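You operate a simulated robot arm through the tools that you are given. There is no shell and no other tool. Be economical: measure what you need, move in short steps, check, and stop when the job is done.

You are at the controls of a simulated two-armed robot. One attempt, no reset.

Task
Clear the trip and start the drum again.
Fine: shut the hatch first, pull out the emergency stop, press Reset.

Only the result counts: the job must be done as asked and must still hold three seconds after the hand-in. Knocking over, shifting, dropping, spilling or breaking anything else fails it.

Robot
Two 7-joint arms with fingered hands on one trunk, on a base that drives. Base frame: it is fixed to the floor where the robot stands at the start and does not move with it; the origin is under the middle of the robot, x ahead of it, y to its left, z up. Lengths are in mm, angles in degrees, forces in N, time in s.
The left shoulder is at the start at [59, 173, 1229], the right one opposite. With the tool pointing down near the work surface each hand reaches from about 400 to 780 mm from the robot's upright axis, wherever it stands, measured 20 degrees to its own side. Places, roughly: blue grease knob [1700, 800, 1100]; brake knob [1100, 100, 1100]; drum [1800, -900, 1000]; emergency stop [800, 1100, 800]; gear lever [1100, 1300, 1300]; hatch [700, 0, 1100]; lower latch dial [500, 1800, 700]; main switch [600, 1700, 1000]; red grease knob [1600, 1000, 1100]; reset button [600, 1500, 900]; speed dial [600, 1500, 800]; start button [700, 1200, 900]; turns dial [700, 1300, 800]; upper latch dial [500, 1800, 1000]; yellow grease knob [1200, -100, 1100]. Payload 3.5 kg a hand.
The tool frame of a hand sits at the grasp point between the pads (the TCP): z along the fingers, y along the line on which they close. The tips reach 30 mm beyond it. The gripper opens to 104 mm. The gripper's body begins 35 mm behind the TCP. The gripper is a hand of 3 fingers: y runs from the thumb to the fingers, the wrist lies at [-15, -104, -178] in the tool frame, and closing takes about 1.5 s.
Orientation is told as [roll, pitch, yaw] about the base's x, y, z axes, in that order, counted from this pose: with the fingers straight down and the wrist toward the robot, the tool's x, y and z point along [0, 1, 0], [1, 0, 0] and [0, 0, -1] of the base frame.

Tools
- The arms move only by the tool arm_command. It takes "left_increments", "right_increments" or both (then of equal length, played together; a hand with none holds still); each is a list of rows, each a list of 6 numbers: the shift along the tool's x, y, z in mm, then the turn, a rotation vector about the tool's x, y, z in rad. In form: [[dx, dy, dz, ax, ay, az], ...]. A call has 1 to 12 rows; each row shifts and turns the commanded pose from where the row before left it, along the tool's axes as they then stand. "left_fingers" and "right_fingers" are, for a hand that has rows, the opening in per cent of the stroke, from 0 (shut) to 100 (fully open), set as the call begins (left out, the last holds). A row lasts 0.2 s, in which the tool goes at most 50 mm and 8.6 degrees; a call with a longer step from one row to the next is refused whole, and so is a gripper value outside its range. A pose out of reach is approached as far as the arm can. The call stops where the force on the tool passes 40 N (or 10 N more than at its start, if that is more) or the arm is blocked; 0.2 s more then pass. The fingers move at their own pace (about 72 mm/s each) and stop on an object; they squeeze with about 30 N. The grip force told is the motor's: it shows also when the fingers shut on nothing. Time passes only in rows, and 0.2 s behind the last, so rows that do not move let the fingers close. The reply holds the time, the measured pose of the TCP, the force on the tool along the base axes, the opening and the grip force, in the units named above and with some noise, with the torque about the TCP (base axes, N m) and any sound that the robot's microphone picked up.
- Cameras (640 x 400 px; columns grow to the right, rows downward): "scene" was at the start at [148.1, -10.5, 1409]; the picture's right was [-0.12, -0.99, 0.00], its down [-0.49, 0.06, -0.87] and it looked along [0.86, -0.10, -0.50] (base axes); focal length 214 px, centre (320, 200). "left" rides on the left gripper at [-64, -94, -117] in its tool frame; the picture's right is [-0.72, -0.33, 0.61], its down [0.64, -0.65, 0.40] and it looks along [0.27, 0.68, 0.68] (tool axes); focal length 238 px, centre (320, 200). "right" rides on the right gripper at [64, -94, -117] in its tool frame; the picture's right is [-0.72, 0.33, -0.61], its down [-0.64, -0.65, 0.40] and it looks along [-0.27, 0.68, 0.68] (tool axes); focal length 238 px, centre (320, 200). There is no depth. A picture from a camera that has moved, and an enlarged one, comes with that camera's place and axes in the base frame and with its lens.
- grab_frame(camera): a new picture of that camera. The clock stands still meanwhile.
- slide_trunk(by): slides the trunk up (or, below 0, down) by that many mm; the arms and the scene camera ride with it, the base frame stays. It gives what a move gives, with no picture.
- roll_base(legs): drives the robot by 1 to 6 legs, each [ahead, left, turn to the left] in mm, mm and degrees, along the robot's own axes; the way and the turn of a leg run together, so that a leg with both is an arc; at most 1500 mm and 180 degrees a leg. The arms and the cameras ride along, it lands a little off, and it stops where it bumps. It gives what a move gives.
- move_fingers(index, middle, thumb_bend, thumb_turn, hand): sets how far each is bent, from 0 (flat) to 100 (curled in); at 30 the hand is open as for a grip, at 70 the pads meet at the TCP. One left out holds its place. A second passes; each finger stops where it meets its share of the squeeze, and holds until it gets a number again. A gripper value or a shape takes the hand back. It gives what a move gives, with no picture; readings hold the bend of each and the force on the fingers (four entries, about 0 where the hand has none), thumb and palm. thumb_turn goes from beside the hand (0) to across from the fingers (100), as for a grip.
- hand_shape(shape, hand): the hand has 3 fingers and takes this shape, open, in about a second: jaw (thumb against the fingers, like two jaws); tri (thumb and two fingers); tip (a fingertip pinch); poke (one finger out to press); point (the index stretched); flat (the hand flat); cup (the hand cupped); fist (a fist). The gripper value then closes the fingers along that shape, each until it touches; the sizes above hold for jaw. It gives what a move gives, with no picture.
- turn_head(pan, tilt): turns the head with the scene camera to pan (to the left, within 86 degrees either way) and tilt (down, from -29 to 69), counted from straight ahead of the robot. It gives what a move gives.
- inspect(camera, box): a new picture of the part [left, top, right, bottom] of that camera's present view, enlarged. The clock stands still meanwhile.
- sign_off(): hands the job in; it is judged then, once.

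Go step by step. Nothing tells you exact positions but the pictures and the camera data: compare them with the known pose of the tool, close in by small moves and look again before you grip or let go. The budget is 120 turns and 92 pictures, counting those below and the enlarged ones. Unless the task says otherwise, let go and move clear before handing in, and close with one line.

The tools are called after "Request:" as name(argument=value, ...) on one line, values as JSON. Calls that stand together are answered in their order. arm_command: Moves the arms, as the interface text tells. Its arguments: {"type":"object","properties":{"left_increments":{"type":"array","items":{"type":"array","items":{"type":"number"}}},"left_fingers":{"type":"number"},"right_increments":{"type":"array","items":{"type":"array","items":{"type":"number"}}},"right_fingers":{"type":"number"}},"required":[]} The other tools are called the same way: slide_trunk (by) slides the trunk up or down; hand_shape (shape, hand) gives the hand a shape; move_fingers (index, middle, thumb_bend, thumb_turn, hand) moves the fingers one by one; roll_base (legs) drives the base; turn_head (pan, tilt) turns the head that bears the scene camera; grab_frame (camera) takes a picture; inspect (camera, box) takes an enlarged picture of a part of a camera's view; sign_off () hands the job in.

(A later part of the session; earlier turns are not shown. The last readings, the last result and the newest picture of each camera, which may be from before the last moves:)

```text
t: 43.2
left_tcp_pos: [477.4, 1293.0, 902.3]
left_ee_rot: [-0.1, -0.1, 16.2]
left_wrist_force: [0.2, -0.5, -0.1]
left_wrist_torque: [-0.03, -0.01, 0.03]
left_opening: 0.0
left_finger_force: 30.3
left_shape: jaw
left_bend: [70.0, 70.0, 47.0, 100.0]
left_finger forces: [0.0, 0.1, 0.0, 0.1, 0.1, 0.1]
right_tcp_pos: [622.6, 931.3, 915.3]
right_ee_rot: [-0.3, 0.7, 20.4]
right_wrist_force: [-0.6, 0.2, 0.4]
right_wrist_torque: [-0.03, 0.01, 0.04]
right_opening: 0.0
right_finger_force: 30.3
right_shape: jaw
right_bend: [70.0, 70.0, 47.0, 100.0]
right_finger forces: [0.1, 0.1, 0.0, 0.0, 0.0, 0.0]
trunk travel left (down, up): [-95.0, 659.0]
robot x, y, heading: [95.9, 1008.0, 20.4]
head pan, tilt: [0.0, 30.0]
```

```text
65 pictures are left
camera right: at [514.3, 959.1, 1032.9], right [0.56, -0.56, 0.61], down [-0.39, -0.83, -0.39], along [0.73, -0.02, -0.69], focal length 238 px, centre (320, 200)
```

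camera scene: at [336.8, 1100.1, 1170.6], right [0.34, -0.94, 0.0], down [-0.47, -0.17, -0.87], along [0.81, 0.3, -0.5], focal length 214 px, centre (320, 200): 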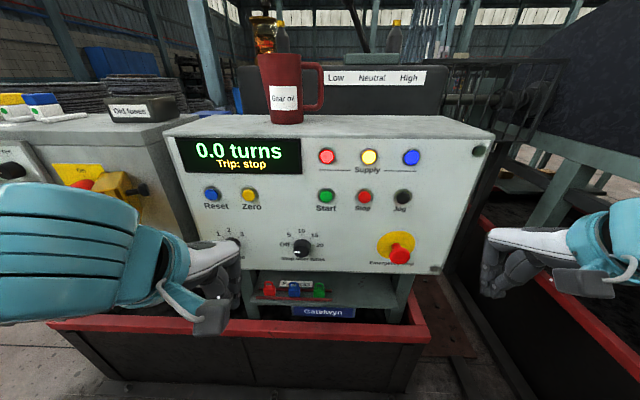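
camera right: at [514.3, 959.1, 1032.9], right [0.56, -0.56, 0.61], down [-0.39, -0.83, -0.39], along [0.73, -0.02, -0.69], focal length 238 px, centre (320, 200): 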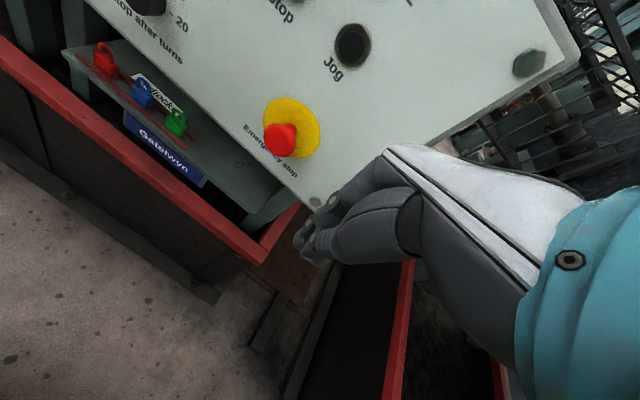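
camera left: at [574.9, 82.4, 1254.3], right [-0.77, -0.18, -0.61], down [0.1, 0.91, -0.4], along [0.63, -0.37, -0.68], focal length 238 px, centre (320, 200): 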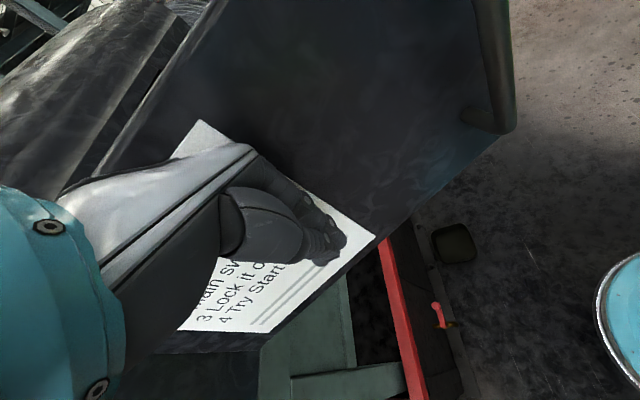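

The e-stop cap is at about [757, 1052, 804], sticking out roughly 25–30 mm from the panel. I'll turn the right hand to point at the panel, with its closing line horizontal.

Request:
arm_command(right_increments=[[0, -40, 0, 0, 0, 0], [0, 0, 0, -0.085, -0.085, -0.085], [0, 0, 0, -0.085, -0.085, -0.085], [0, 0, 0, -0.085, -0.085, -0.085], [0, 0, 0, -0.085, -0.085, -0.085], [0, 0, 0, -0.085, -0.085, -0.085], [0, 0, 0, -0.085, -0.085, -0.085], [0, 0, 0, -0.085, -0.085, -0.085], [0, 0, 0, -0.085, -0.085, -0.085]], right_fingers=70)

Request:
arm_command(right_increments=[[0, 0, 0, -0.085, -0.085, -0.085], [0, 0, 0, -0.085, -0.085, -0.085], [0, 0, 0, -0.085, -0.085, -0.085], [0, 0, 0, -0.085, -0.085, -0.085], [0, 0, 0, -0.085, -0.085, -0.085], [0, 0, 0, -0.085, -0.085, -0.085], [0, 0, 0, -0.019, -0.019, -0.019], [0, 0, 0, 0, 0, 0]])

Request:
grab_frame(camera="scene")

Request:
grab_frame(camera="right")

```text
t: 45.2
left_tcp_pos: [478.5, 1292.9, 903.0]
left_ee_rot: [0.0, 0.0, 16.1]
left_wrist_force: [0.9, -0.7, -0.4]
left_wrist_torque: [-0.02, 0.01, -0.01]
left_opening: 0.1
left_finger_force: 30.4
left_shape: jaw
left_bend: [70.0, 70.0, 47.0, 100.0]
left_finger forces: [0.1, 0.0, 0.1, 0.0, 0.0, 0.0]
right_tcp_pos: [704.7, 939.7, 972.8]
right_ee_rot: [-51.0, -18.4, 71.9]
right_wrist_force: [0.2, 0.2, -0.6]
right_wrist_torque: [0.02, 0.01, 0.01]
right_opening: 72.5
right_finger_force: 0.0
right_shape: jaw
right_bend: [27.0, 37.0, 58.0, 99.0]
right_finger forces: [0.0, 0.1, 0.1, 0.0, 0.0, 0.0]
right hand out of reach, approached as far as the arm can: row 1, 2, 3, 4, 5, 6, 7, 8, 9
trunk travel left (down, up): [-95.0, 659.0]
robot x, y, heading: [94.1, 1014.1, 20.3]
head pan, tilt: [0.0, 30.0]
```

```text
t: 47.0
left_tcp_pos: [477.7, 1292.5, 903.6]
left_ee_rot: [-0.1, -0.1, 16.1]
left_wrist_force: [-0.8, -0.7, 0.0]
left_wrist_torque: [0.0, -0.04, 0.02]
left_opening: 0.0
left_finger_force: 30.1
left_shape: jaw
left_bend: [70.0, 70.0, 47.0, 100.0]
left_finger forces: [0.0, 0.1, 0.0, 0.0, 0.0, 0.0]
right_tcp_pos: [725.6, 984.7, 979.3]
right_ee_rot: [-76.4, -4.0, 104.7]
right_wrist_force: [0.1, 0.0, -0.3]
right_wrist_torque: [-0.02, 0.01, 0.05]
right_opening: 72.8
right_finger_force: 0.1
right_shape: jaw
right_bend: [27.0, 37.0, 58.0, 99.0]
right_finger forces: [0.0, 0.0, 0.1, 0.0, 0.0, 0.1]
right hand out of reach, approached as far as the arm can: row 1, 3, 4, 5, 6, 7
trunk travel left (down, up): [-95.0, 659.0]
robot x, y, heading: [94.2, 1010.9, 20.2]
head pan, tilt: [0.0, 30.0]
```

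```text
64 pictures are left
camera scene: at [337.1, 1100.2, 1170.4], right [0.34, -0.94, 0.0], down [-0.47, -0.17, -0.87], along [0.81, 0.3, -0.5], focal length 214 px, centre (320, 200)
```

scene: 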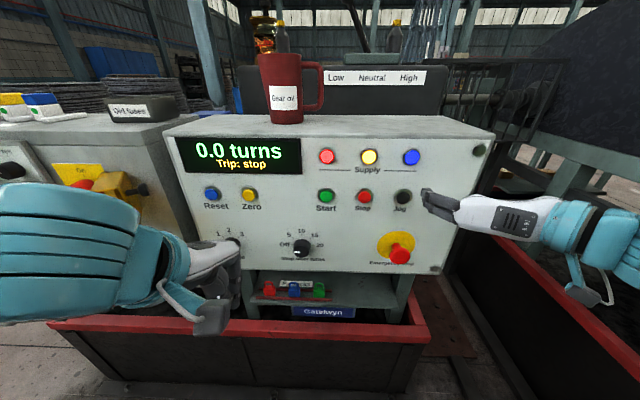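

```text
63 pictures are left
camera right: at [626.5, 863.7, 937.4], right [-0.48, 0.15, 0.86], down [0.7, -0.53, 0.48], along [0.53, 0.84, 0.15], focal length 238 px, centre (320, 200)
```

right: 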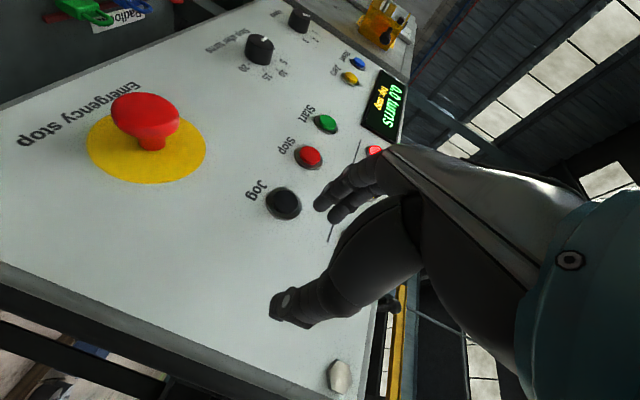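

The hand is too close to the body for that pose, so it drifted forward, without touching anything. I'll roll back 120 mm for room and then command a pose in front of the e-stop.

Request:
roll_base(legs=[[-120, 0, 0]])

Request:
arm_command(right_increments=[[0, 0, 40, 0, 0, 0], [0, 0, 40, 0, 0, 0], [0, 0, 0, 0, 0, 0]])

```text
t: 48.2
left_tcp_pos: [365.1, 1251.8, 902.8]
left_ee_rot: [0.0, 0.0, 16.2]
left_wrist_force: [0.7, 0.0, -0.1]
left_wrist_torque: [-0.01, -0.05, 0.01]
left_opening: 0.1
left_finger_force: 30.0
left_shape: jaw
left_bend: [70.0, 70.0, 47.0, 100.0]
left_finger forces: [0.0, 0.0, 0.1, 0.0, 0.0, 0.0]
right_tcp_pos: [612.6, 942.0, 978.9]
right_ee_rot: [-76.4, -4.0, 104.6]
right_wrist_force: [0.5, 0.4, 0.1]
right_wrist_torque: [0.0, 0.01, 0.0]
right_opening: 72.6
right_finger_force: 0.1
right_shape: jaw
right_bend: [27.0, 37.0, 58.0, 99.0]
right_finger forces: [0.1, 0.0, 0.0, 0.1, 0.0, 0.1]
trunk travel left (down, up): [-95.0, 659.0]
robot x, y, heading: [-17.3, 969.6, 20.3]
head pan, tilt: [0.0, 30.0]
```

```text
t: 49.0
left_tcp_pos: [366.3, 1251.7, 903.2]
left_ee_rot: [0.0, 0.0, 16.0]
left_wrist_force: [0.3, 0.1, -0.4]
left_wrist_torque: [0.0, -0.03, 0.0]
left_opening: 0.0
left_finger_force: 30.0
left_shape: jaw
left_bend: [70.0, 70.0, 47.0, 100.0]
left_finger forces: [0.0, 0.0, 0.0, 0.0, 0.1, 0.0]
right_tcp_pos: [690.0, 960.9, 975.2]
right_ee_rot: [-75.9, -4.0, 104.7]
right_wrist_force: [-0.6, -0.6, 0.1]
right_wrist_torque: [0.0, 0.01, 0.02]
right_opening: 72.9
right_finger_force: 0.0
right_shape: jaw
right_bend: [27.0, 37.0, 58.0, 99.0]
right_finger forces: [0.0, 0.0, 0.0, 0.0, 0.0, 0.0]
right hand out of reach, approached as far as the arm can: row 1, 2
trunk travel left (down, up): [-95.0, 659.0]
robot x, y, heading: [-18.1, 966.5, 20.0]
head pan, tilt: [0.0, 30.0]
```

Request:
arm_command(right_increments=[[0, 0, 0, -0.044, -0.12, -0.04], [0, 0, 0, -0.044, -0.12, -0.04], [0, 0, 0, 0, 0, 0]])

Request:
grab_frame(camera="right")

Request:
grab_frame(camera="scene")

```text
t: 49.8
left_tcp_pos: [365.5, 1251.6, 901.8]
left_ee_rot: [-0.1, 0.1, 16.0]
left_wrist_force: [0.0, 0.6, 0.6]
left_wrist_torque: [0.0, -0.02, -0.02]
left_opening: 0.1
left_finger_force: 30.0
left_shape: jaw
left_bend: [70.0, 70.0, 47.0, 100.0]
left_finger forces: [0.0, 0.0, 0.0, 0.0, 0.0, 0.1]
right_tcp_pos: [687.9, 965.2, 1023.3]
right_ee_rot: [-81.3, -2.2, 107.3]
right_wrist_force: [1.3, -0.2, 0.9]
right_wrist_torque: [0.01, -0.01, 0.01]
right_opening: 72.9
right_finger_force: 0.0
right_shape: jaw
right_bend: [27.0, 37.0, 58.0, 99.0]
right_finger forces: [0.0, 0.0, 0.0, 0.0, 0.1, 0.0]
right hand out of reach, approached as far as the arm can: row 1, 2
trunk travel left (down, up): [-95.0, 659.0]
robot x, y, heading: [-14.6, 965.0, 20.2]
head pan, tilt: [0.0, 30.0]
```

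```text
62 pictures are left
camera right: at [597.1, 839.8, 974.8], right [-0.56, 0.14, 0.82], down [0.67, -0.5, 0.55], along [0.48, 0.86, 0.19], focal length 238 px, centre (320, 200)
```

right: 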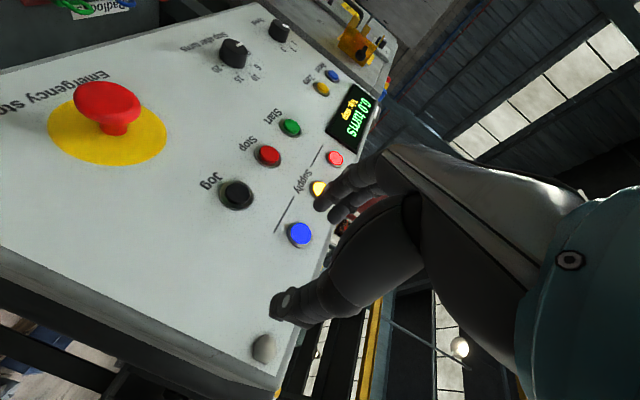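

```text
61 pictures are left
camera scene: at [224.6, 1058.5, 1170.3], right [0.34, -0.94, 0.0], down [-0.47, -0.17, -0.87], along [0.81, 0.3, -0.5], focal length 214 px, centre (320, 200)
```

scene: 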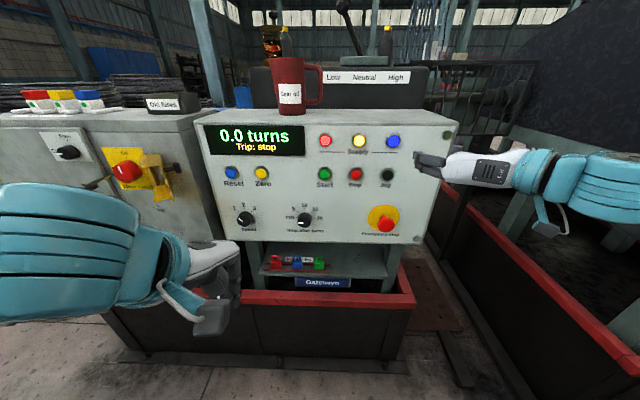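

The wrist can't reach a level pose this low, so I'll grip the cap with the hand pitched about 40° down instead. I'll lower the trunk a bit and pitch the hand.

Request:
slide_trunk(by=-60)

Request:
arm_command(right_increments=[[0, 0, -20, 0, 0.136, 0], [0, 0, -20, 0, 0.136, 0], [0, 0, 0, 0, 0.136, 0], [0, 0, 0, 0, 0.136, 0], [0, 0, 0, 0, 0, 0]])

Request:
grab_frame(camera="right")

```text
t: 50.8
left_tcp_pos: [375.4, 1255.5, 826.2]
left_ee_rot: [-0.3, 3.1, 16.0]
left_wrist_force: [-0.3, 0.2, 0.5]
left_wrist_torque: [-0.03, -0.05, 0.03]
left_opening: 0.0
left_finger_force: 29.4
left_shape: jaw
left_bend: [70.0, 70.0, 47.0, 100.0]
left_finger forces: [0.0, 0.1, 0.0, 0.0, 0.0, 0.0]
right_tcp_pos: [714.0, 975.9, 918.0]
right_ee_rot: [-76.4, -1.9, 107.0]
right_wrist_force: [-0.1, -0.1, -0.3]
right_wrist_torque: [-0.02, 0.04, 0.02]
right_opening: 73.2
right_finger_force: 0.0
right_shape: jaw
right_bend: [27.0, 37.0, 58.0, 99.0]
right_finger forces: [0.1, 0.0, 0.0, 0.0, 0.1, 0.0]
trunk travel left (down, up): [-35.0, 719.0]
robot x, y, heading: [-19.1, 971.8, 19.9]
head pan, tilt: [0.0, 30.0]
```

```text
t: 52.0
left_tcp_pos: [377.2, 1255.1, 827.9]
left_ee_rot: [-0.2, 3.2, 16.2]
left_wrist_force: [-0.7, -0.8, -0.5]
left_wrist_torque: [-0.01, 0.02, 0.02]
left_opening: 0.5
left_finger_force: 29.5
left_shape: jaw
left_bend: [70.0, 70.0, 47.0, 100.0]
left_finger forces: [0.0, 0.1, 0.0, 0.0, 0.0, 0.0]
right_tcp_pos: [625.6, 1063.1, 865.8]
right_ee_rot: [-45.7, -2.1, 106.4]
right_wrist_force: [0.1, -0.4, -0.6]
right_wrist_torque: [0.02, -0.01, 0.02]
right_opening: 72.9
right_finger_force: 0.0
right_shape: jaw
right_bend: [27.0, 37.0, 58.0, 99.0]
right_finger forces: [0.0, 0.0, 0.1, 0.0, 0.1, 0.0]
right hand out of reach, approached as far as the arm can: row 1, 2, 3, 4
trunk travel left (down, up): [-35.0, 719.0]
robot x, y, heading: [-21.0, 970.2, 20.2]
head pan, tilt: [0.0, 30.0]
```

```text
60 pictures are left
camera right: at [531.0, 934.6, 897.2], right [-0.02, 0.3, 0.95], down [0.89, -0.42, 0.15], along [0.45, 0.86, -0.25], focal length 238 px, centre (320, 200)
```

right: 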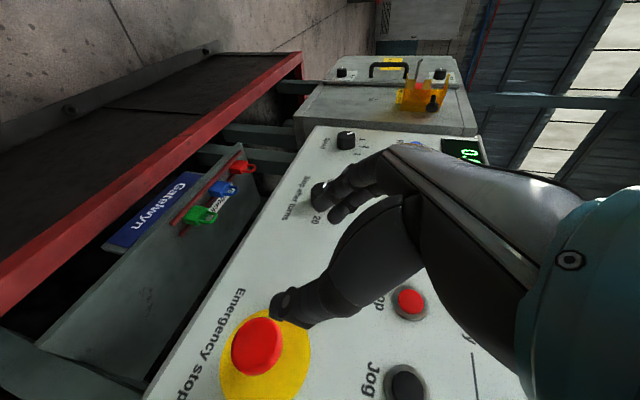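

The cap is confirmed at [757, 1052, 805]. The hand is now pitched about 44° down; I'll bring it to a pre-grasp 70 mm behind the cap along its pointing axis.

Request:
arm_command(right_increments=[[0, -25, 0, 0, 0, 0], [0, -25, 0, 0, 0, 0], [-22, 0, 0, 0, 0, 0], [-22, 0, 10, 0, 0, 0], [0, 0, 25, 0, 0, 0], [0, 0, 24, 0, 0, 0], [0, 0, 0, 0, 0, 0]], right_fingers=85)

Request:
grab_frame(camera="right")

Request:
grab_frame(camera="scene")

```text
t: 53.6
left_tcp_pos: [376.1, 1255.8, 826.9]
left_ee_rot: [-0.2, 3.1, 16.1]
left_wrist_force: [0.0, -0.8, 0.1]
left_wrist_torque: [0.01, -0.02, 0.01]
left_opening: 0.0
left_finger_force: 30.2
left_shape: jaw
left_bend: [70.0, 70.0, 47.0, 100.0]
left_finger forces: [0.1, 0.1, 0.0, 0.1, 0.1, 0.1]
right_tcp_pos: [657.6, 1080.6, 830.8]
right_ee_rot: [-45.2, -1.9, 107.1]
right_wrist_force: [-0.4, 0.5, 0.7]
right_wrist_torque: [-0.01, -0.01, 0.0]
right_opening: 88.1
right_finger_force: 0.0
right_shape: jaw
right_bend: [27.0, 33.0, 44.0, 99.0]
right_finger forces: [0.0, 0.0, 0.0, 0.0, 0.0, 0.0]
right hand out of reach, approached as far as the arm can: row 1, 2, 3, 4
trunk travel left (down, up): [-35.0, 719.0]
robot x, y, heading: [-17.7, 972.7, 20.2]
head pan, tilt: [0.0, 30.0]
```

```text
59 pictures are left
camera right: at [564.9, 951.2, 864.1], right [-0.02, 0.3, 0.95], down [0.9, -0.41, 0.15], along [0.44, 0.86, -0.26], focal length 238 px, centre (320, 200)
```

right: 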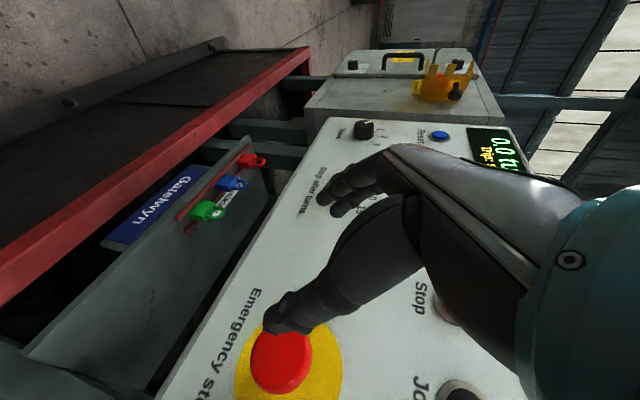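

```text
58 pictures are left
camera scene: at [258.4, 1071.1, 1106.2], right [0.34, -0.94, 0.0], down [-0.47, -0.17, -0.87], along [0.81, 0.3, -0.5], focal length 214 px, centre (320, 200)
```

scene: 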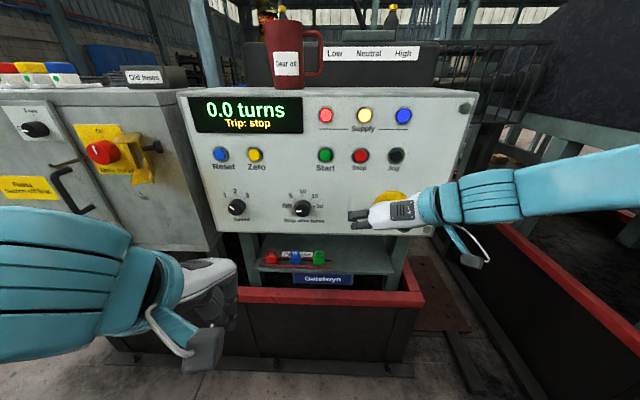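

The arm is at its limit sideways, so I'll shift the base 60 mm right and a little ahead instead.

Request:
roll_base(legs=[[20, -60, 0]])

Request:
grab_frame(camera="right")

Request:
grab_frame(camera="scene")

```text
t: 54.6
left_tcp_pos: [417.8, 1205.2, 827.0]
left_ee_rot: [-0.1, 3.1, 16.0]
left_wrist_force: [-0.5, -0.4, -0.6]
left_wrist_torque: [0.02, -0.01, 0.03]
left_opening: 0.0
left_finger_force: 30.5
left_shape: jaw
left_bend: [70.0, 70.0, 47.0, 100.0]
left_finger forces: [0.0, 0.1, 0.0, 0.0, 0.0, 0.0]
right_tcp_pos: [697.4, 1030.8, 831.5]
right_ee_rot: [-45.2, -1.9, 107.0]
right_wrist_force: [1.0, -1.3, 0.4]
right_wrist_torque: [-0.03, -0.01, 0.0]
right_opening: 88.2
right_finger_force: 0.0
right_shape: jaw
right_bend: [27.0, 33.0, 44.0, 99.0]
right_finger forces: [0.0, 0.0, 0.0, 0.1, 0.1, 0.0]
trunk travel left (down, up): [-35.0, 719.0]
robot x, y, heading: [22.8, 921.2, 20.2]
head pan, tilt: [0.0, 30.0]
```

```text
57 pictures are left
camera right: at [604.4, 901.2, 864.1], right [-0.02, 0.3, 0.95], down [0.9, -0.41, 0.15], along [0.44, 0.86, -0.26], focal length 238 px, centre (320, 200)
```

right: 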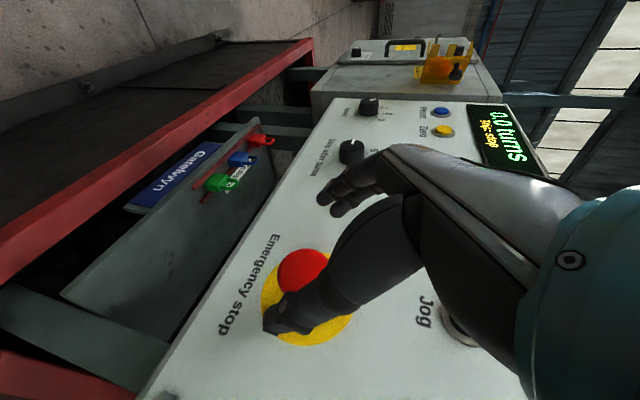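

```text
56 pictures are left
camera scene: at [298.1, 1021.2, 1106.1], right [0.34, -0.94, 0.0], down [-0.47, -0.17, -0.87], along [0.81, 0.3, -0.5], focal length 214 px, centre (320, 200)
```

scene: 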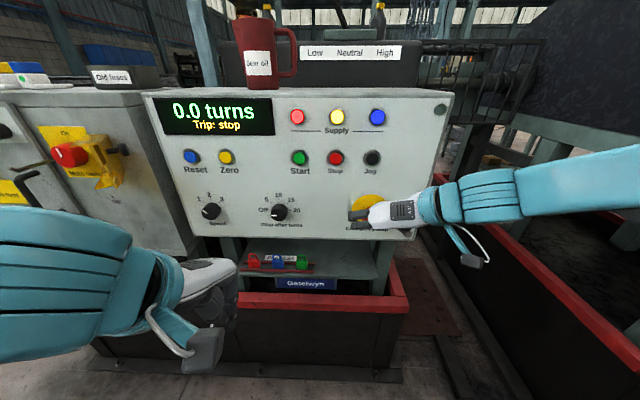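

Cap and TCP are now aligned sideways within 3 mm. I'll shift up-forward 25 mm along the tool's −x, then advance.

Request:
arm_command(right_increments=[[-13, 2, 0, 0, 0, 0], [-12, 0, 0, 0, 0, 0], [0, 0, 10, 0, 0, 0], [0, 0, 10, 0, 0, 0], [0, 0, 0, 0, 0, 0]])

Request:
grab_frame(camera="right")

Request:
inspect(camera="scene", box=[300, 150, 460, 270])

```text
t: 55.8
left_tcp_pos: [415.5, 1204.5, 826.7]
left_ee_rot: [-0.3, 3.1, 16.2]
left_wrist_force: [0.1, -0.5, -0.2]
left_wrist_torque: [-0.02, 0.04, 0.01]
left_opening: 0.1
left_finger_force: 30.5
left_shape: jaw
left_bend: [70.0, 70.0, 47.0, 100.0]
left_finger forces: [0.1, 0.0, 0.0, 0.1, 0.1, 0.1]
right_tcp_pos: [717.8, 1037.9, 826.0]
right_ee_rot: [-45.1, -1.9, 107.2]
right_wrist_force: [0.3, 0.2, 0.3]
right_wrist_torque: [-0.01, 0.0, 0.02]
right_opening: 88.3
right_finger_force: 0.1
right_shape: jaw
right_bend: [27.0, 33.0, 44.0, 99.0]
right_finger forces: [0.0, 0.1, 0.0, 0.1, 0.1, 0.0]
right hand out of reach, approached as far as the arm can: row 2
trunk travel left (down, up): [-35.0, 719.0]
robot x, y, heading: [15.4, 919.3, 20.1]
head pan, tilt: [0.0, 30.0]
```

```text
55 pictures are left
camera right: at [625.5, 910.0, 858.7], right [-0.02, 0.3, 0.95], down [0.9, -0.41, 0.15], along [0.44, 0.86, -0.26], focal length 238 px, centre (320, 200)
```

right: 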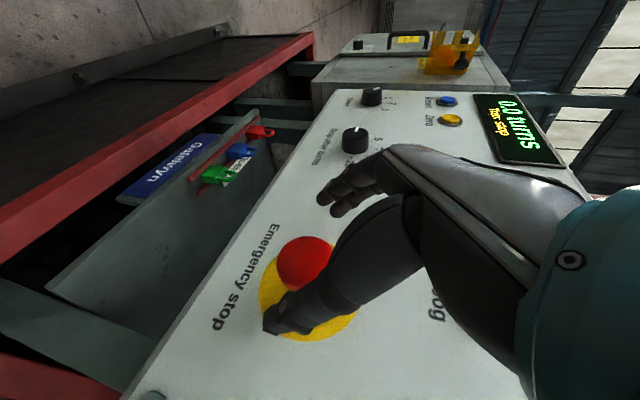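

```text
3.33 times, centred on (380, 210) of scene
camera zoom: at [297.8, 1021.4, 1106.2], right [0.34, -0.94, 0.0], down [-0.47, -0.17, -0.87], along [0.81, 0.3, -0.5], focal length 715 px, centre (120, 167)
```

zoom: 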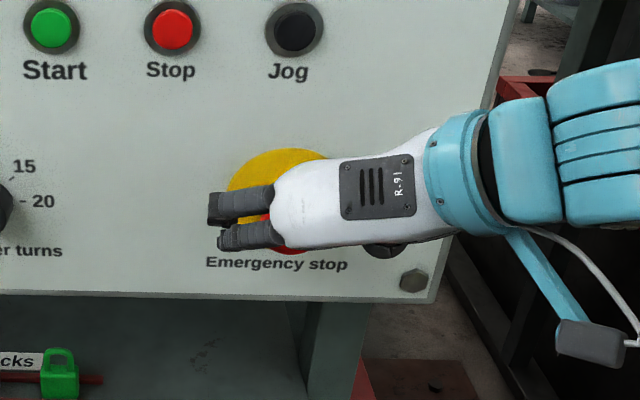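

Remaining offset is about 41 mm forward and 21 mm down; the arm is limited upward, so I'll roll the base 20 mm ahead and then advance along the tool axis.

Request:
roll_base(legs=[[20, 0, 0]])

Request:
grab_frame(camera="right")

```text
t: 56.6
left_tcp_pos: [435.8, 1213.6, 827.2]
left_ee_rot: [-0.2, 3.1, 16.0]
left_wrist_force: [0.1, -0.1, -0.3]
left_wrist_torque: [0.0, 0.0, 0.0]
left_opening: 0.1
left_finger_force: 30.1
left_shape: jaw
left_bend: [70.0, 70.0, 47.0, 100.0]
left_finger forces: [0.1, 0.0, 0.1, 0.0, 0.0, 0.1]
right_tcp_pos: [737.4, 1046.0, 825.2]
right_ee_rot: [-45.1, -1.9, 107.0]
right_wrist_force: [0.2, -0.7, 0.4]
right_wrist_torque: [-0.04, 0.0, 0.03]
right_opening: 88.1
right_finger_force: 0.0
right_shape: jaw
right_bend: [27.0, 33.0, 44.0, 99.0]
right_finger forces: [0.0, 0.0, 0.1, 0.0, 0.0, 0.0]
trunk travel left (down, up): [-35.0, 719.0]
robot x, y, heading: [40.0, 924.8, 20.0]
head pan, tilt: [0.0, 30.0]
```

```text
53 pictures are left
camera right: at [644.5, 916.8, 858.5], right [-0.02, 0.3, 0.95], down [0.9, -0.41, 0.15], along [0.44, 0.86, -0.27], focal length 238 px, centre (320, 200)
```

right: 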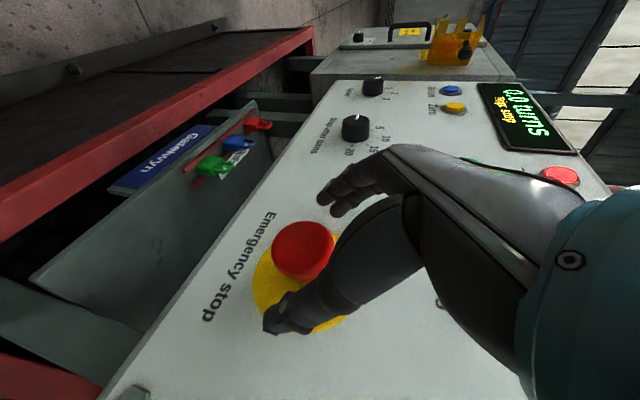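

The cap now sits right at the tip line between thumb and fingers. I'll advance 13 mm and close.

Request:
arm_command(right_increments=[[0, 0, 7, 0, 0, 0], [0, 0, 6, 0, 0, 0], [0, 0, 0, 0, 0, 0]])

Request:
grab_frame(camera="right")

Request:
inspect(camera="scene", box=[300, 150, 460, 270])

```text
t: 57.4
left_tcp_pos: [433.6, 1212.6, 826.8]
left_ee_rot: [-0.2, 3.1, 16.1]
left_wrist_force: [0.3, 0.0, -0.4]
left_wrist_torque: [-0.04, 0.02, -0.03]
left_opening: 0.0
left_finger_force: 30.1
left_shape: jaw
left_bend: [70.0, 70.0, 47.0, 100.0]
left_finger forces: [0.0, 0.0, 0.0, 0.0, 0.0, 0.1]
right_tcp_pos: [745.7, 1047.9, 815.3]
right_ee_rot: [-45.2, -1.9, 107.0]
right_wrist_force: [0.5, 0.4, -0.4]
right_wrist_torque: [0.01, 0.02, 0.01]
right_opening: 88.3
right_finger_force: 0.1
right_shape: jaw
right_bend: [27.0, 33.0, 44.0, 99.0]
right_finger forces: [0.1, 0.0, 0.0, 0.0, 0.1, 0.1]
trunk travel left (down, up): [-35.0, 719.0]
robot x, y, heading: [38.9, 924.6, 20.2]
head pan, tilt: [0.0, 30.0]
```

```text
52 pictures are left
camera right: at [653.1, 918.8, 848.8], right [-0.02, 0.3, 0.95], down [0.9, -0.41, 0.15], along [0.44, 0.86, -0.26], focal length 238 px, centre (320, 200)
```

right: 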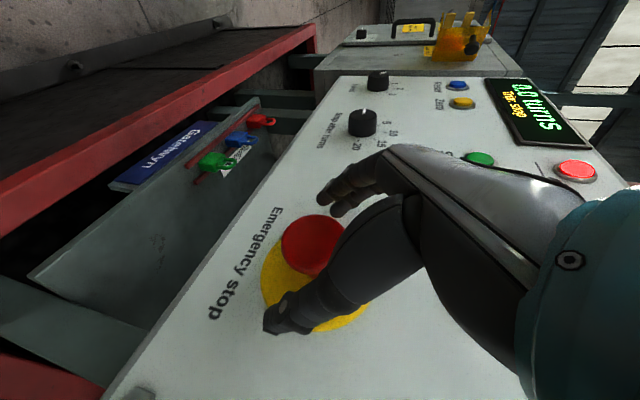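

```text
3.33 times, centred on (380, 210) of scene
camera zoom: at [316.6, 1028.2, 1106.2], right [0.34, -0.94, 0.0], down [-0.47, -0.17, -0.87], along [0.81, 0.3, -0.5], focal length 715 px, centre (120, 167)
```

zoom: 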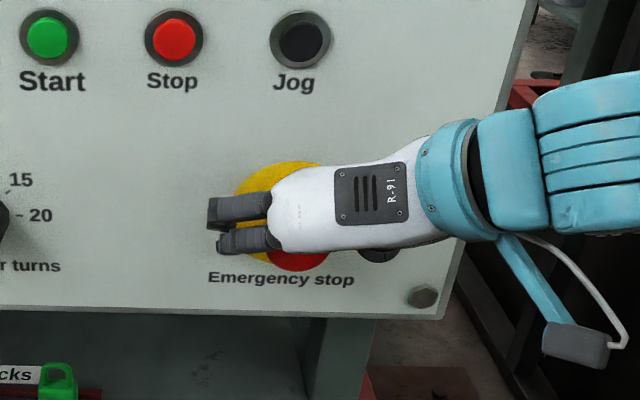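

Request:
arm_command(right_increments=[[0, 0, 0, 0, 0, 0], [0, 0, 0, 0, 0, 0], [0, 0, 0, 0, 0, 0], [0, 0, 0, 0, 0, 0], [0, 0, 0, 0, 0, 0], [0, 0, 0, 0, 0, 0], [0, 0, 0, 0, 0, 0]], right_fingers=0)

Request:
grab_frame(camera="right")

Request:
inspect(camera="scene", box=[300, 150, 460, 270])

```text
t: 59.0
left_tcp_pos: [435.7, 1213.2, 827.2]
left_ee_rot: [-0.2, 3.2, 16.1]
left_wrist_force: [0.2, -0.3, -0.9]
left_wrist_torque: [0.03, 0.01, 0.01]
left_opening: 0.3
left_finger_force: 30.0
left_shape: jaw
left_bend: [70.0, 70.0, 47.0, 100.0]
left_finger forces: [0.0, 0.0, 0.1, 0.0, 0.0, 0.0]
right_tcp_pos: [746.9, 1048.4, 815.1]
right_ee_rot: [-45.1, -2.0, 107.0]
right_wrist_force: [4.0, 2.0, -3.8]
right_wrist_torque: [0.1, -0.02, 0.17]
right_opening: 33.7
right_finger_force: 30.1
right_shape: jaw
right_bend: [74.0, 59.0, 74.0, 100.0]
right_finger forces: [16.7, 10.7, 0.1, 0.0, 26.7, 0.1]
trunk travel left (down, up): [-35.0, 719.0]
robot x, y, heading: [37.9, 927.1, 20.1]
head pan, tilt: [0.0, 30.0]
```

```text
50 pictures are left
camera right: at [653.6, 918.7, 848.1], right [-0.02, 0.3, 0.95], down [0.9, -0.41, 0.15], along [0.44, 0.86, -0.27], focal length 238 px, centre (320, 200)
```

right: 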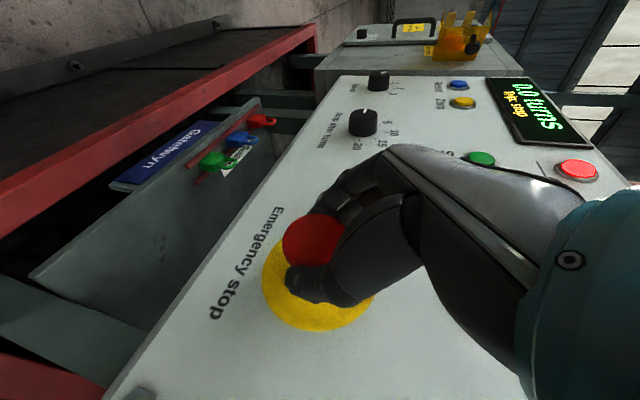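

```text
3.33 times, centred on (380, 210) of scene
camera zoom: at [317.4, 1028.4, 1105.9], right [0.34, -0.94, 0.0], down [-0.47, -0.17, -0.87], along [0.81, 0.3, -0.5], focal length 715 px, centre (120, 167)
```

zoom: 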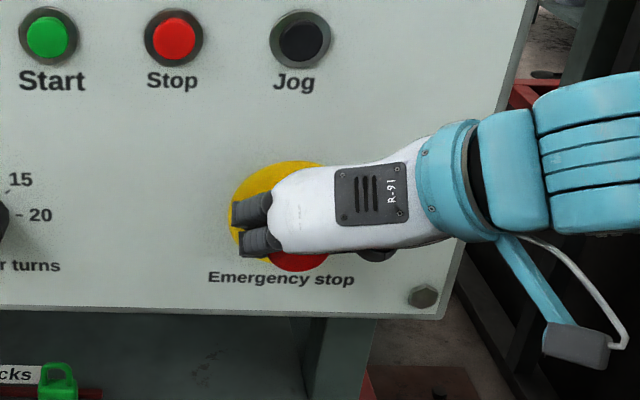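

All three fingers hold the cap. Now I'll pull straight out from the panel in small steps.

Request:
arm_command(right_increments=[[3.5, -0.3, -3.6, 0, 0, 0], [3.5, -0.3, -3.6, 0, 0, 0], [3.5, -0.3, -3.6, 0, 0, 0], [0, 0, 0, 0, 0, 0]])

Request:
grab_frame(camera="right")

Request:
inspect(camera="scene", box=[130, 80, 460, 270])

```text
t: 60.0
left_tcp_pos: [438.1, 1214.1, 825.3]
left_ee_rot: [-0.2, 3.4, 16.1]
left_wrist_force: [0.1, 0.1, 0.5]
left_wrist_torque: [-0.02, -0.06, 0.01]
left_opening: 0.1
left_finger_force: 30.4
left_shape: jaw
left_bend: [70.0, 70.0, 47.0, 100.0]
left_finger forces: [0.1, 0.0, 0.0, 0.1, 0.0, 0.0]
right_tcp_pos: [735.8, 1043.9, 815.0]
right_ee_rot: [-45.1, -1.8, 107.0]
right_wrist_force: [25.3, 12.6, -9.2]
right_wrist_torque: [0.37, -0.2, 0.19]
right_opening: 32.7
right_finger_force: 29.3
right_shape: jaw
right_bend: [74.0, 59.0, 74.0, 100.0]
right_finger forces: [20.7, 11.7, 0.1, 0.0, 30.8, 0.1]
trunk travel left (down, up): [-35.0, 719.0]
robot x, y, heading: [39.6, 925.3, 20.2]
head pan, tilt: [0.0, 30.0]
```

```text
48 pictures are left
camera right: at [642.9, 915.1, 847.9], right [-0.02, 0.3, 0.95], down [0.9, -0.42, 0.15], along [0.44, 0.86, -0.27], focal length 238 px, centre (320, 200)
```

right: 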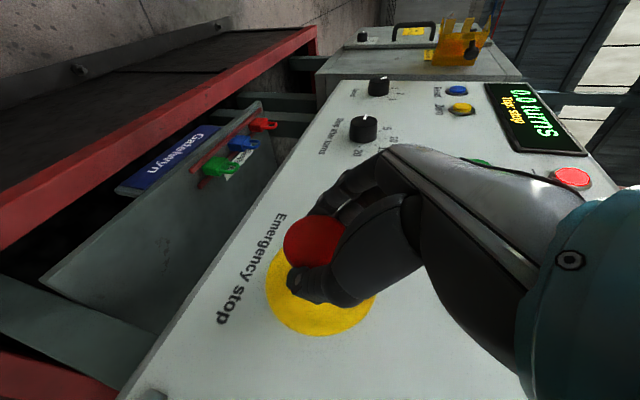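

```text
1.94 times, centred on (295, 175) of scene
camera zoom: at [320.0, 1029.7, 1105.0], right [0.34, -0.94, 0.0], down [-0.47, -0.17, -0.86], along [0.81, 0.3, -0.5], focal length 416 px, centre (368, 248)
```

zoom: 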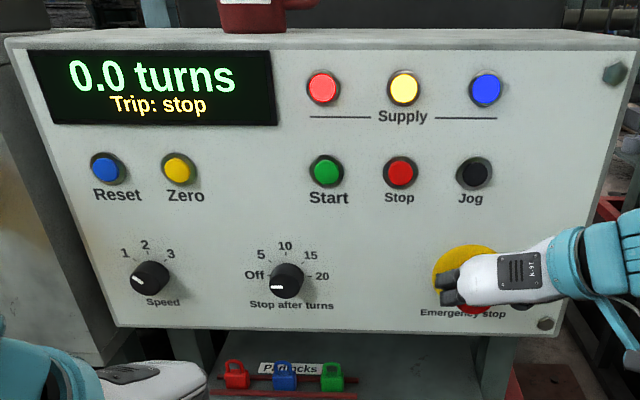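

The cap followed about 12 mm with 28 N resistance. I'll pull a little further to be sure it clicks out.

Request:
arm_command(right_increments=[[1.5, -0.1, -1.5, 0, 0, 0], [1.5, -0.1, -1.5, 0, 0, 0], [1.5, -0.1, -1.5, 0, 0, 0], [0, 0, 0, 0, 0, 0]])

Request:
grab_frame(camera="right")

```text
t: 60.6
left_tcp_pos: [437.1, 1214.3, 824.2]
left_ee_rot: [-0.2, 3.3, 16.1]
left_wrist_force: [-0.5, 0.0, 0.0]
left_wrist_torque: [0.02, -0.01, 0.01]
left_opening: 0.1
left_finger_force: 30.3
left_shape: jaw
left_bend: [70.0, 70.0, 47.0, 100.0]
left_finger forces: [0.0, 0.0, 0.0, 0.0, 0.1, 0.0]
right_tcp_pos: [736.2, 1042.3, 814.6]
right_ee_rot: [-45.4, -1.6, 106.5]
right_wrist_force: [23.3, 13.7, -11.1]
right_wrist_torque: [0.38, -0.14, 0.28]
right_opening: 31.2
right_finger_force: 30.2
right_shape: jaw
right_bend: [74.0, 58.0, 74.0, 100.0]
right_finger forces: [20.7, 12.4, 0.0, 0.2, 31.1, 0.0]
trunk travel left (down, up): [-35.0, 719.0]
robot x, y, heading: [40.8, 925.1, 19.9]
head pan, tilt: [0.0, 30.0]
stopped in row 2 (right hand): the force on the tool passed its limit at 41 N (the readings are from after the stop); the commanded pose is now the measured one
```

```text
46 pictures are left
camera right: at [642.0, 914.6, 847.7], right [-0.02, 0.31, 0.95], down [0.9, -0.42, 0.15], along [0.45, 0.85, -0.27], focal length 238 px, centre (320, 200)
```

right: 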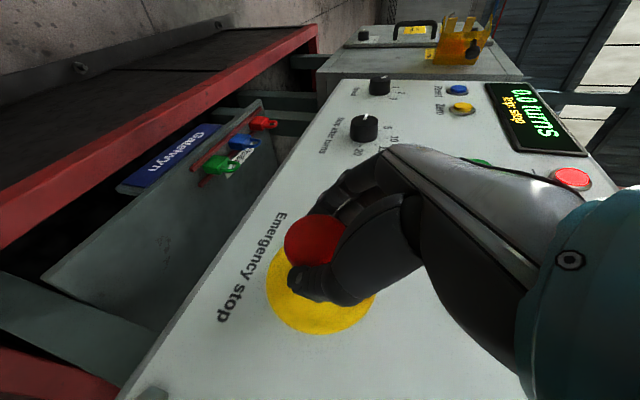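

It now sits at a hard stop, about 11 mm out. I'll release and see whether the cap stays out.

Request:
arm_command(right_increments=[[0, 0, 0, 0, 0, 0], [0, 0, 0, 0, 0, 0], [0, 0, 0, 0, 0, 0], [0, 0, 0, 0, 0, 0], [0, 0, 0, 0, 0, 0], [0, 0, 0, 0, 0, 0], [0, 0, -15, 0, 0, 0], [0, 0, -20, 0, 0, 0], [0, 0, -20, 0, 0, 0], [0, 0, -20, 0, 0, 0]], right_fingers=90)

Request:
grab_frame(camera="right")

Request:
grab_frame(camera="scene")

```text
t: 62.8
left_tcp_pos: [435.7, 1213.3, 826.2]
left_ee_rot: [-0.3, 3.0, 16.1]
left_wrist_force: [0.9, 0.1, 0.0]
left_wrist_torque: [-0.01, -0.01, -0.01]
left_opening: 0.0
left_finger_force: 29.5
left_shape: jaw
left_bend: [70.0, 70.0, 47.0, 100.0]
left_finger forces: [0.0, 0.0, 0.1, 0.0, 0.0, 0.0]
right_tcp_pos: [682.5, 1025.1, 866.3]
right_ee_rot: [-45.6, -1.9, 106.8]
right_wrist_force: [-0.1, 0.1, -0.2]
right_wrist_torque: [-0.01, -0.02, 0.0]
right_opening: 93.4
right_finger_force: 0.1
right_shape: jaw
right_bend: [29.0, 32.0, 36.0, 98.0]
right_finger forces: [0.0, 0.0, 0.1, 0.0, 0.2, 0.0]
right hand out of reach, approached as far as the arm can: row 10
trunk travel left (down, up): [-35.0, 719.0]
robot x, y, heading: [40.3, 924.5, 20.1]
head pan, tilt: [0.0, 30.0]
```

```text
45 pictures are left
camera right: at [588.6, 896.9, 898.6], right [-0.02, 0.3, 0.95], down [0.9, -0.42, 0.15], along [0.44, 0.86, -0.26], focal length 238 px, centre (320, 200)
```

right: 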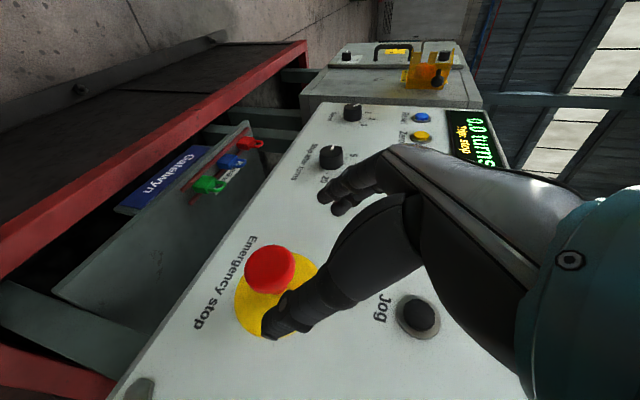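

```text
44 pictures are left
camera scene: at [316.8, 1028.4, 1106.2], right [0.34, -0.94, 0.0], down [-0.47, -0.17, -0.87], along [0.81, 0.3, -0.5], focal length 214 px, centre (320, 200)
```

scene: 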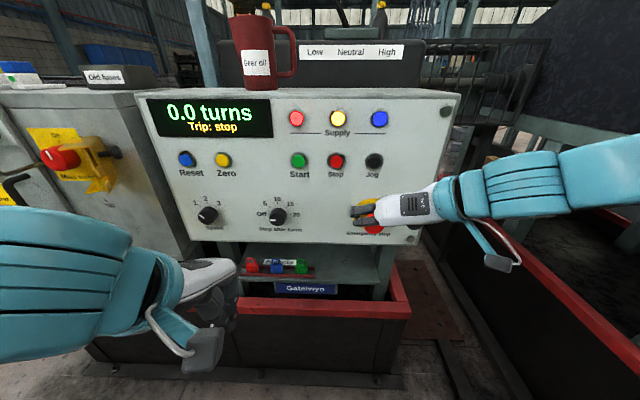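

The cap stays about 10 mm out of its old place, so the e-stop is released. Next is Reset at about [632, 1456, 956] with the left index; I'll shape and pitch the left hand well away from the panel.

Request:
hand_shape(hand="left", shape="point")

Request:
arm_command(left_increments=[[0, 0, -45, 0, 0, 0], [0, 0, -45, 0, 0, 0], [0, 0, -45, 0, 0, 0], [0, 0, 0, -0.14, 0, 0], [0, 0, 0, -0.14, 0, 0], [0, 0, 0, -0.14, 0, 0], [0, 0, 0, -0.14, 0, 0], [0, 0, 0, -0.14, 0, 0], [0, 0, 0, -0.14, 0, 0], [0, 0, 0, -0.14, 0, 0], [0, 0, 0, 0, 0, 0]])

Request:
grab_frame(camera="left")

Request:
grab_frame(camera="scene")

```text
t: 63.7
left_tcp_pos: [434.7, 1212.2, 827.7]
left_ee_rot: [-0.2, 3.2, 16.1]
left_wrist_force: [-0.3, 0.3, -0.1]
left_wrist_torque: [-0.04, -0.03, 0.0]
left_opening: 0.1
left_finger_force: 0.1
left_shape: point
left_bend: [20.0, 100.0, 99.0, 88.0]
left_finger forces: [0.1, 0.0, 0.0, 0.0, 0.1, 0.0]
right_tcp_pos: [683.5, 1025.6, 866.2]
right_ee_rot: [-45.6, -1.8, 106.7]
right_wrist_force: [1.0, 0.2, -0.9]
right_wrist_torque: [-0.03, 0.01, 0.01]
right_opening: 93.3
right_finger_force: 0.0
right_shape: jaw
right_bend: [29.0, 32.0, 36.0, 98.0]
right_finger forces: [0.1, 0.0, 0.0, 0.0, 0.0, 0.1]
trunk travel left (down, up): [-35.0, 719.0]
robot x, y, heading: [35.5, 930.4, 19.8]
head pan, tilt: [0.0, 30.0]
```

```text
t: 66.1
left_tcp_pos: [518.1, 1196.1, 1021.0]
left_ee_rot: [-0.2, -53.2, 16.3]
left_wrist_force: [1.2, 0.3, -0.7]
left_wrist_torque: [-0.01, 0.0, -0.02]
left_opening: 0.1
left_finger_force: 0.0
left_shape: point
left_bend: [20.0, 100.0, 99.0, 88.0]
left_finger forces: [0.1, 0.0, 0.1, 0.0, 0.0, 0.0]
left hand out of reach, approached as far as the arm can: row 6, 7, 8, 9, 10
right_tcp_pos: [682.1, 1024.5, 864.9]
right_ee_rot: [-45.5, -1.8, 106.8]
right_wrist_force: [0.2, -0.5, -0.2]
right_wrist_torque: [-0.03, -0.02, 0.0]
right_opening: 93.4
right_finger_force: 0.1
right_shape: jaw
right_bend: [29.0, 32.0, 36.0, 98.0]
right_finger forces: [0.0, 0.0, 0.0, 0.0, 0.0, 0.0]
trunk travel left (down, up): [-35.0, 719.0]
robot x, y, heading: [38.9, 930.0, 19.8]
head pan, tilt: [0.0, 30.0]
```

```text
43 pictures are left
camera left: at [392.3, 1093.0, 1016.7], right [0.48, -0.61, -0.63], down [-0.24, 0.59, -0.77], along [0.84, 0.52, 0.14], focal length 238 px, centre (320, 200)
```

left: 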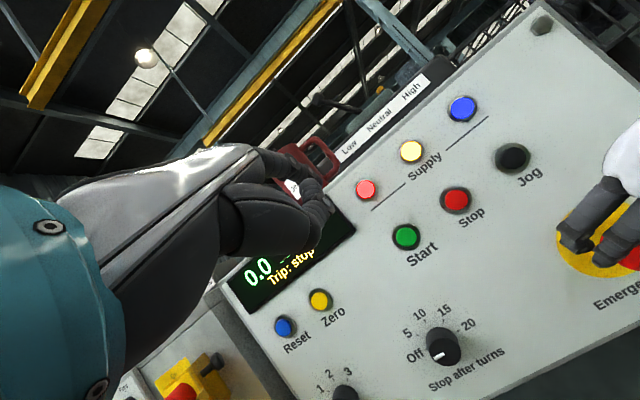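

```text
42 pictures are left
camera scene: at [316.8, 1028.4, 1106.2], right [0.34, -0.94, 0.0], down [-0.47, -0.17, -0.87], along [0.81, 0.3, -0.5], focal length 214 px, centre (320, 200)
```

scene: 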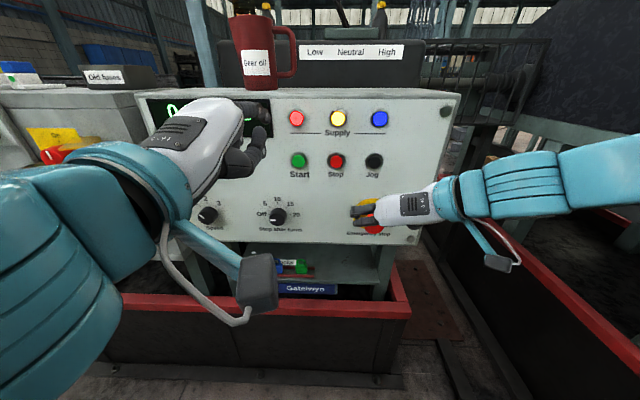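

Request:
inspect(camera="left", box=[160, 110, 400, 280])

Request:
inspect(camera="scene", box=[130, 80, 310, 210])

```text
2.35 times, centred on (280, 195) of left
camera zoom: at [392.3, 1093.0, 1016.7], right [0.48, -0.61, -0.63], down [-0.24, 0.59, -0.77], along [0.84, 0.52, 0.14], focal length 561 px, centre (414, 212)
```

zoom: 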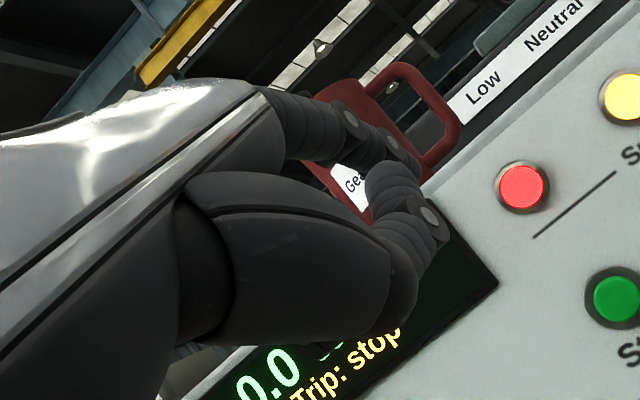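

```text
3.08 times, centred on (220, 145) of scene
camera zoom: at [316.8, 1028.4, 1106.2], right [0.34, -0.94, 0.0], down [-0.47, -0.17, -0.87], along [0.81, 0.3, -0.5], focal length 660 px, centre (628, 369)
```

zoom: 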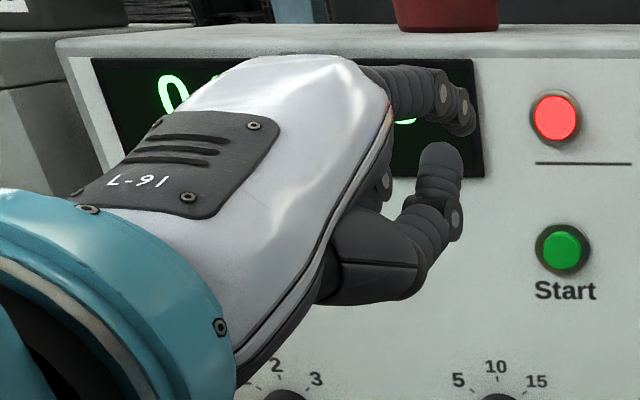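

The "point" index tip sits around [556, 1185, 1057]. The "poke" shape is made for pressing, so I'll try that and compare.

Request:
hand_shape(hand="left", shape="poke")

Request:
inspect(camera="left", box=[160, 110, 400, 280])

Request:
inspect(camera="scene", box=[130, 80, 310, 210])

```text
t: 67.0
left_tcp_pos: [518.3, 1195.7, 1021.1]
left_ee_rot: [-0.3, -52.9, 16.4]
left_wrist_force: [-0.5, -0.5, -0.1]
left_wrist_torque: [0.03, 0.02, 0.0]
left_opening: 0.0
left_finger_force: 0.0
left_shape: poke
left_bend: [70.0, 70.0, 100.0, 100.0]
left_finger forces: [0.0, 0.0, 0.0, 0.0, 0.1, 0.1]
right_tcp_pos: [683.4, 1025.5, 865.5]
right_ee_rot: [-45.5, -1.8, 106.8]
right_wrist_force: [-0.8, 0.7, 1.2]
right_wrist_torque: [0.01, 0.02, 0.03]
right_opening: 93.4
right_finger_force: 0.1
right_shape: jaw
right_bend: [29.0, 32.0, 36.0, 98.0]
right_finger forces: [0.0, 0.1, 0.0, 0.0, 0.0, 0.1]
trunk travel left (down, up): [-35.0, 719.0]
robot x, y, heading: [37.3, 928.1, 19.9]
head pan, tilt: [0.0, 30.0]
```

```text
2.35 times, centred on (280, 195) of left
camera zoom: at [392.2, 1093.0, 1016.9], right [0.48, -0.61, -0.63], down [-0.24, 0.59, -0.77], along [0.84, 0.52, 0.14], focal length 561 px, centre (414, 212)
```

zoom: 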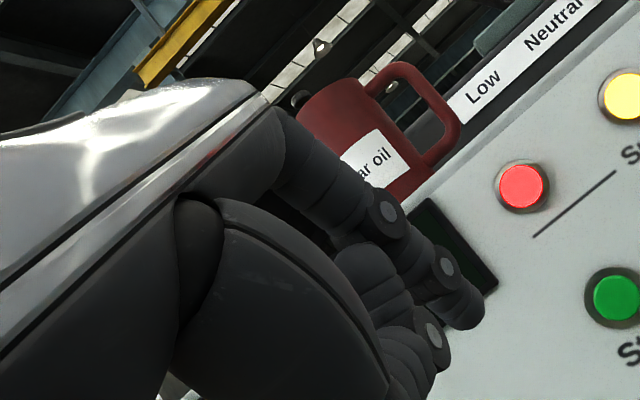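

```text
3.08 times, centred on (220, 145) of scene
camera zoom: at [316.8, 1028.4, 1106.1], right [0.34, -0.94, 0.0], down [-0.47, -0.17, -0.87], along [0.81, 0.3, -0.5], focal length 660 px, centre (628, 369)
```

zoom: 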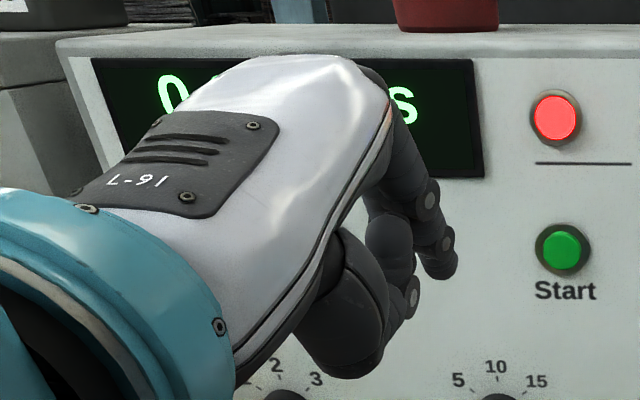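

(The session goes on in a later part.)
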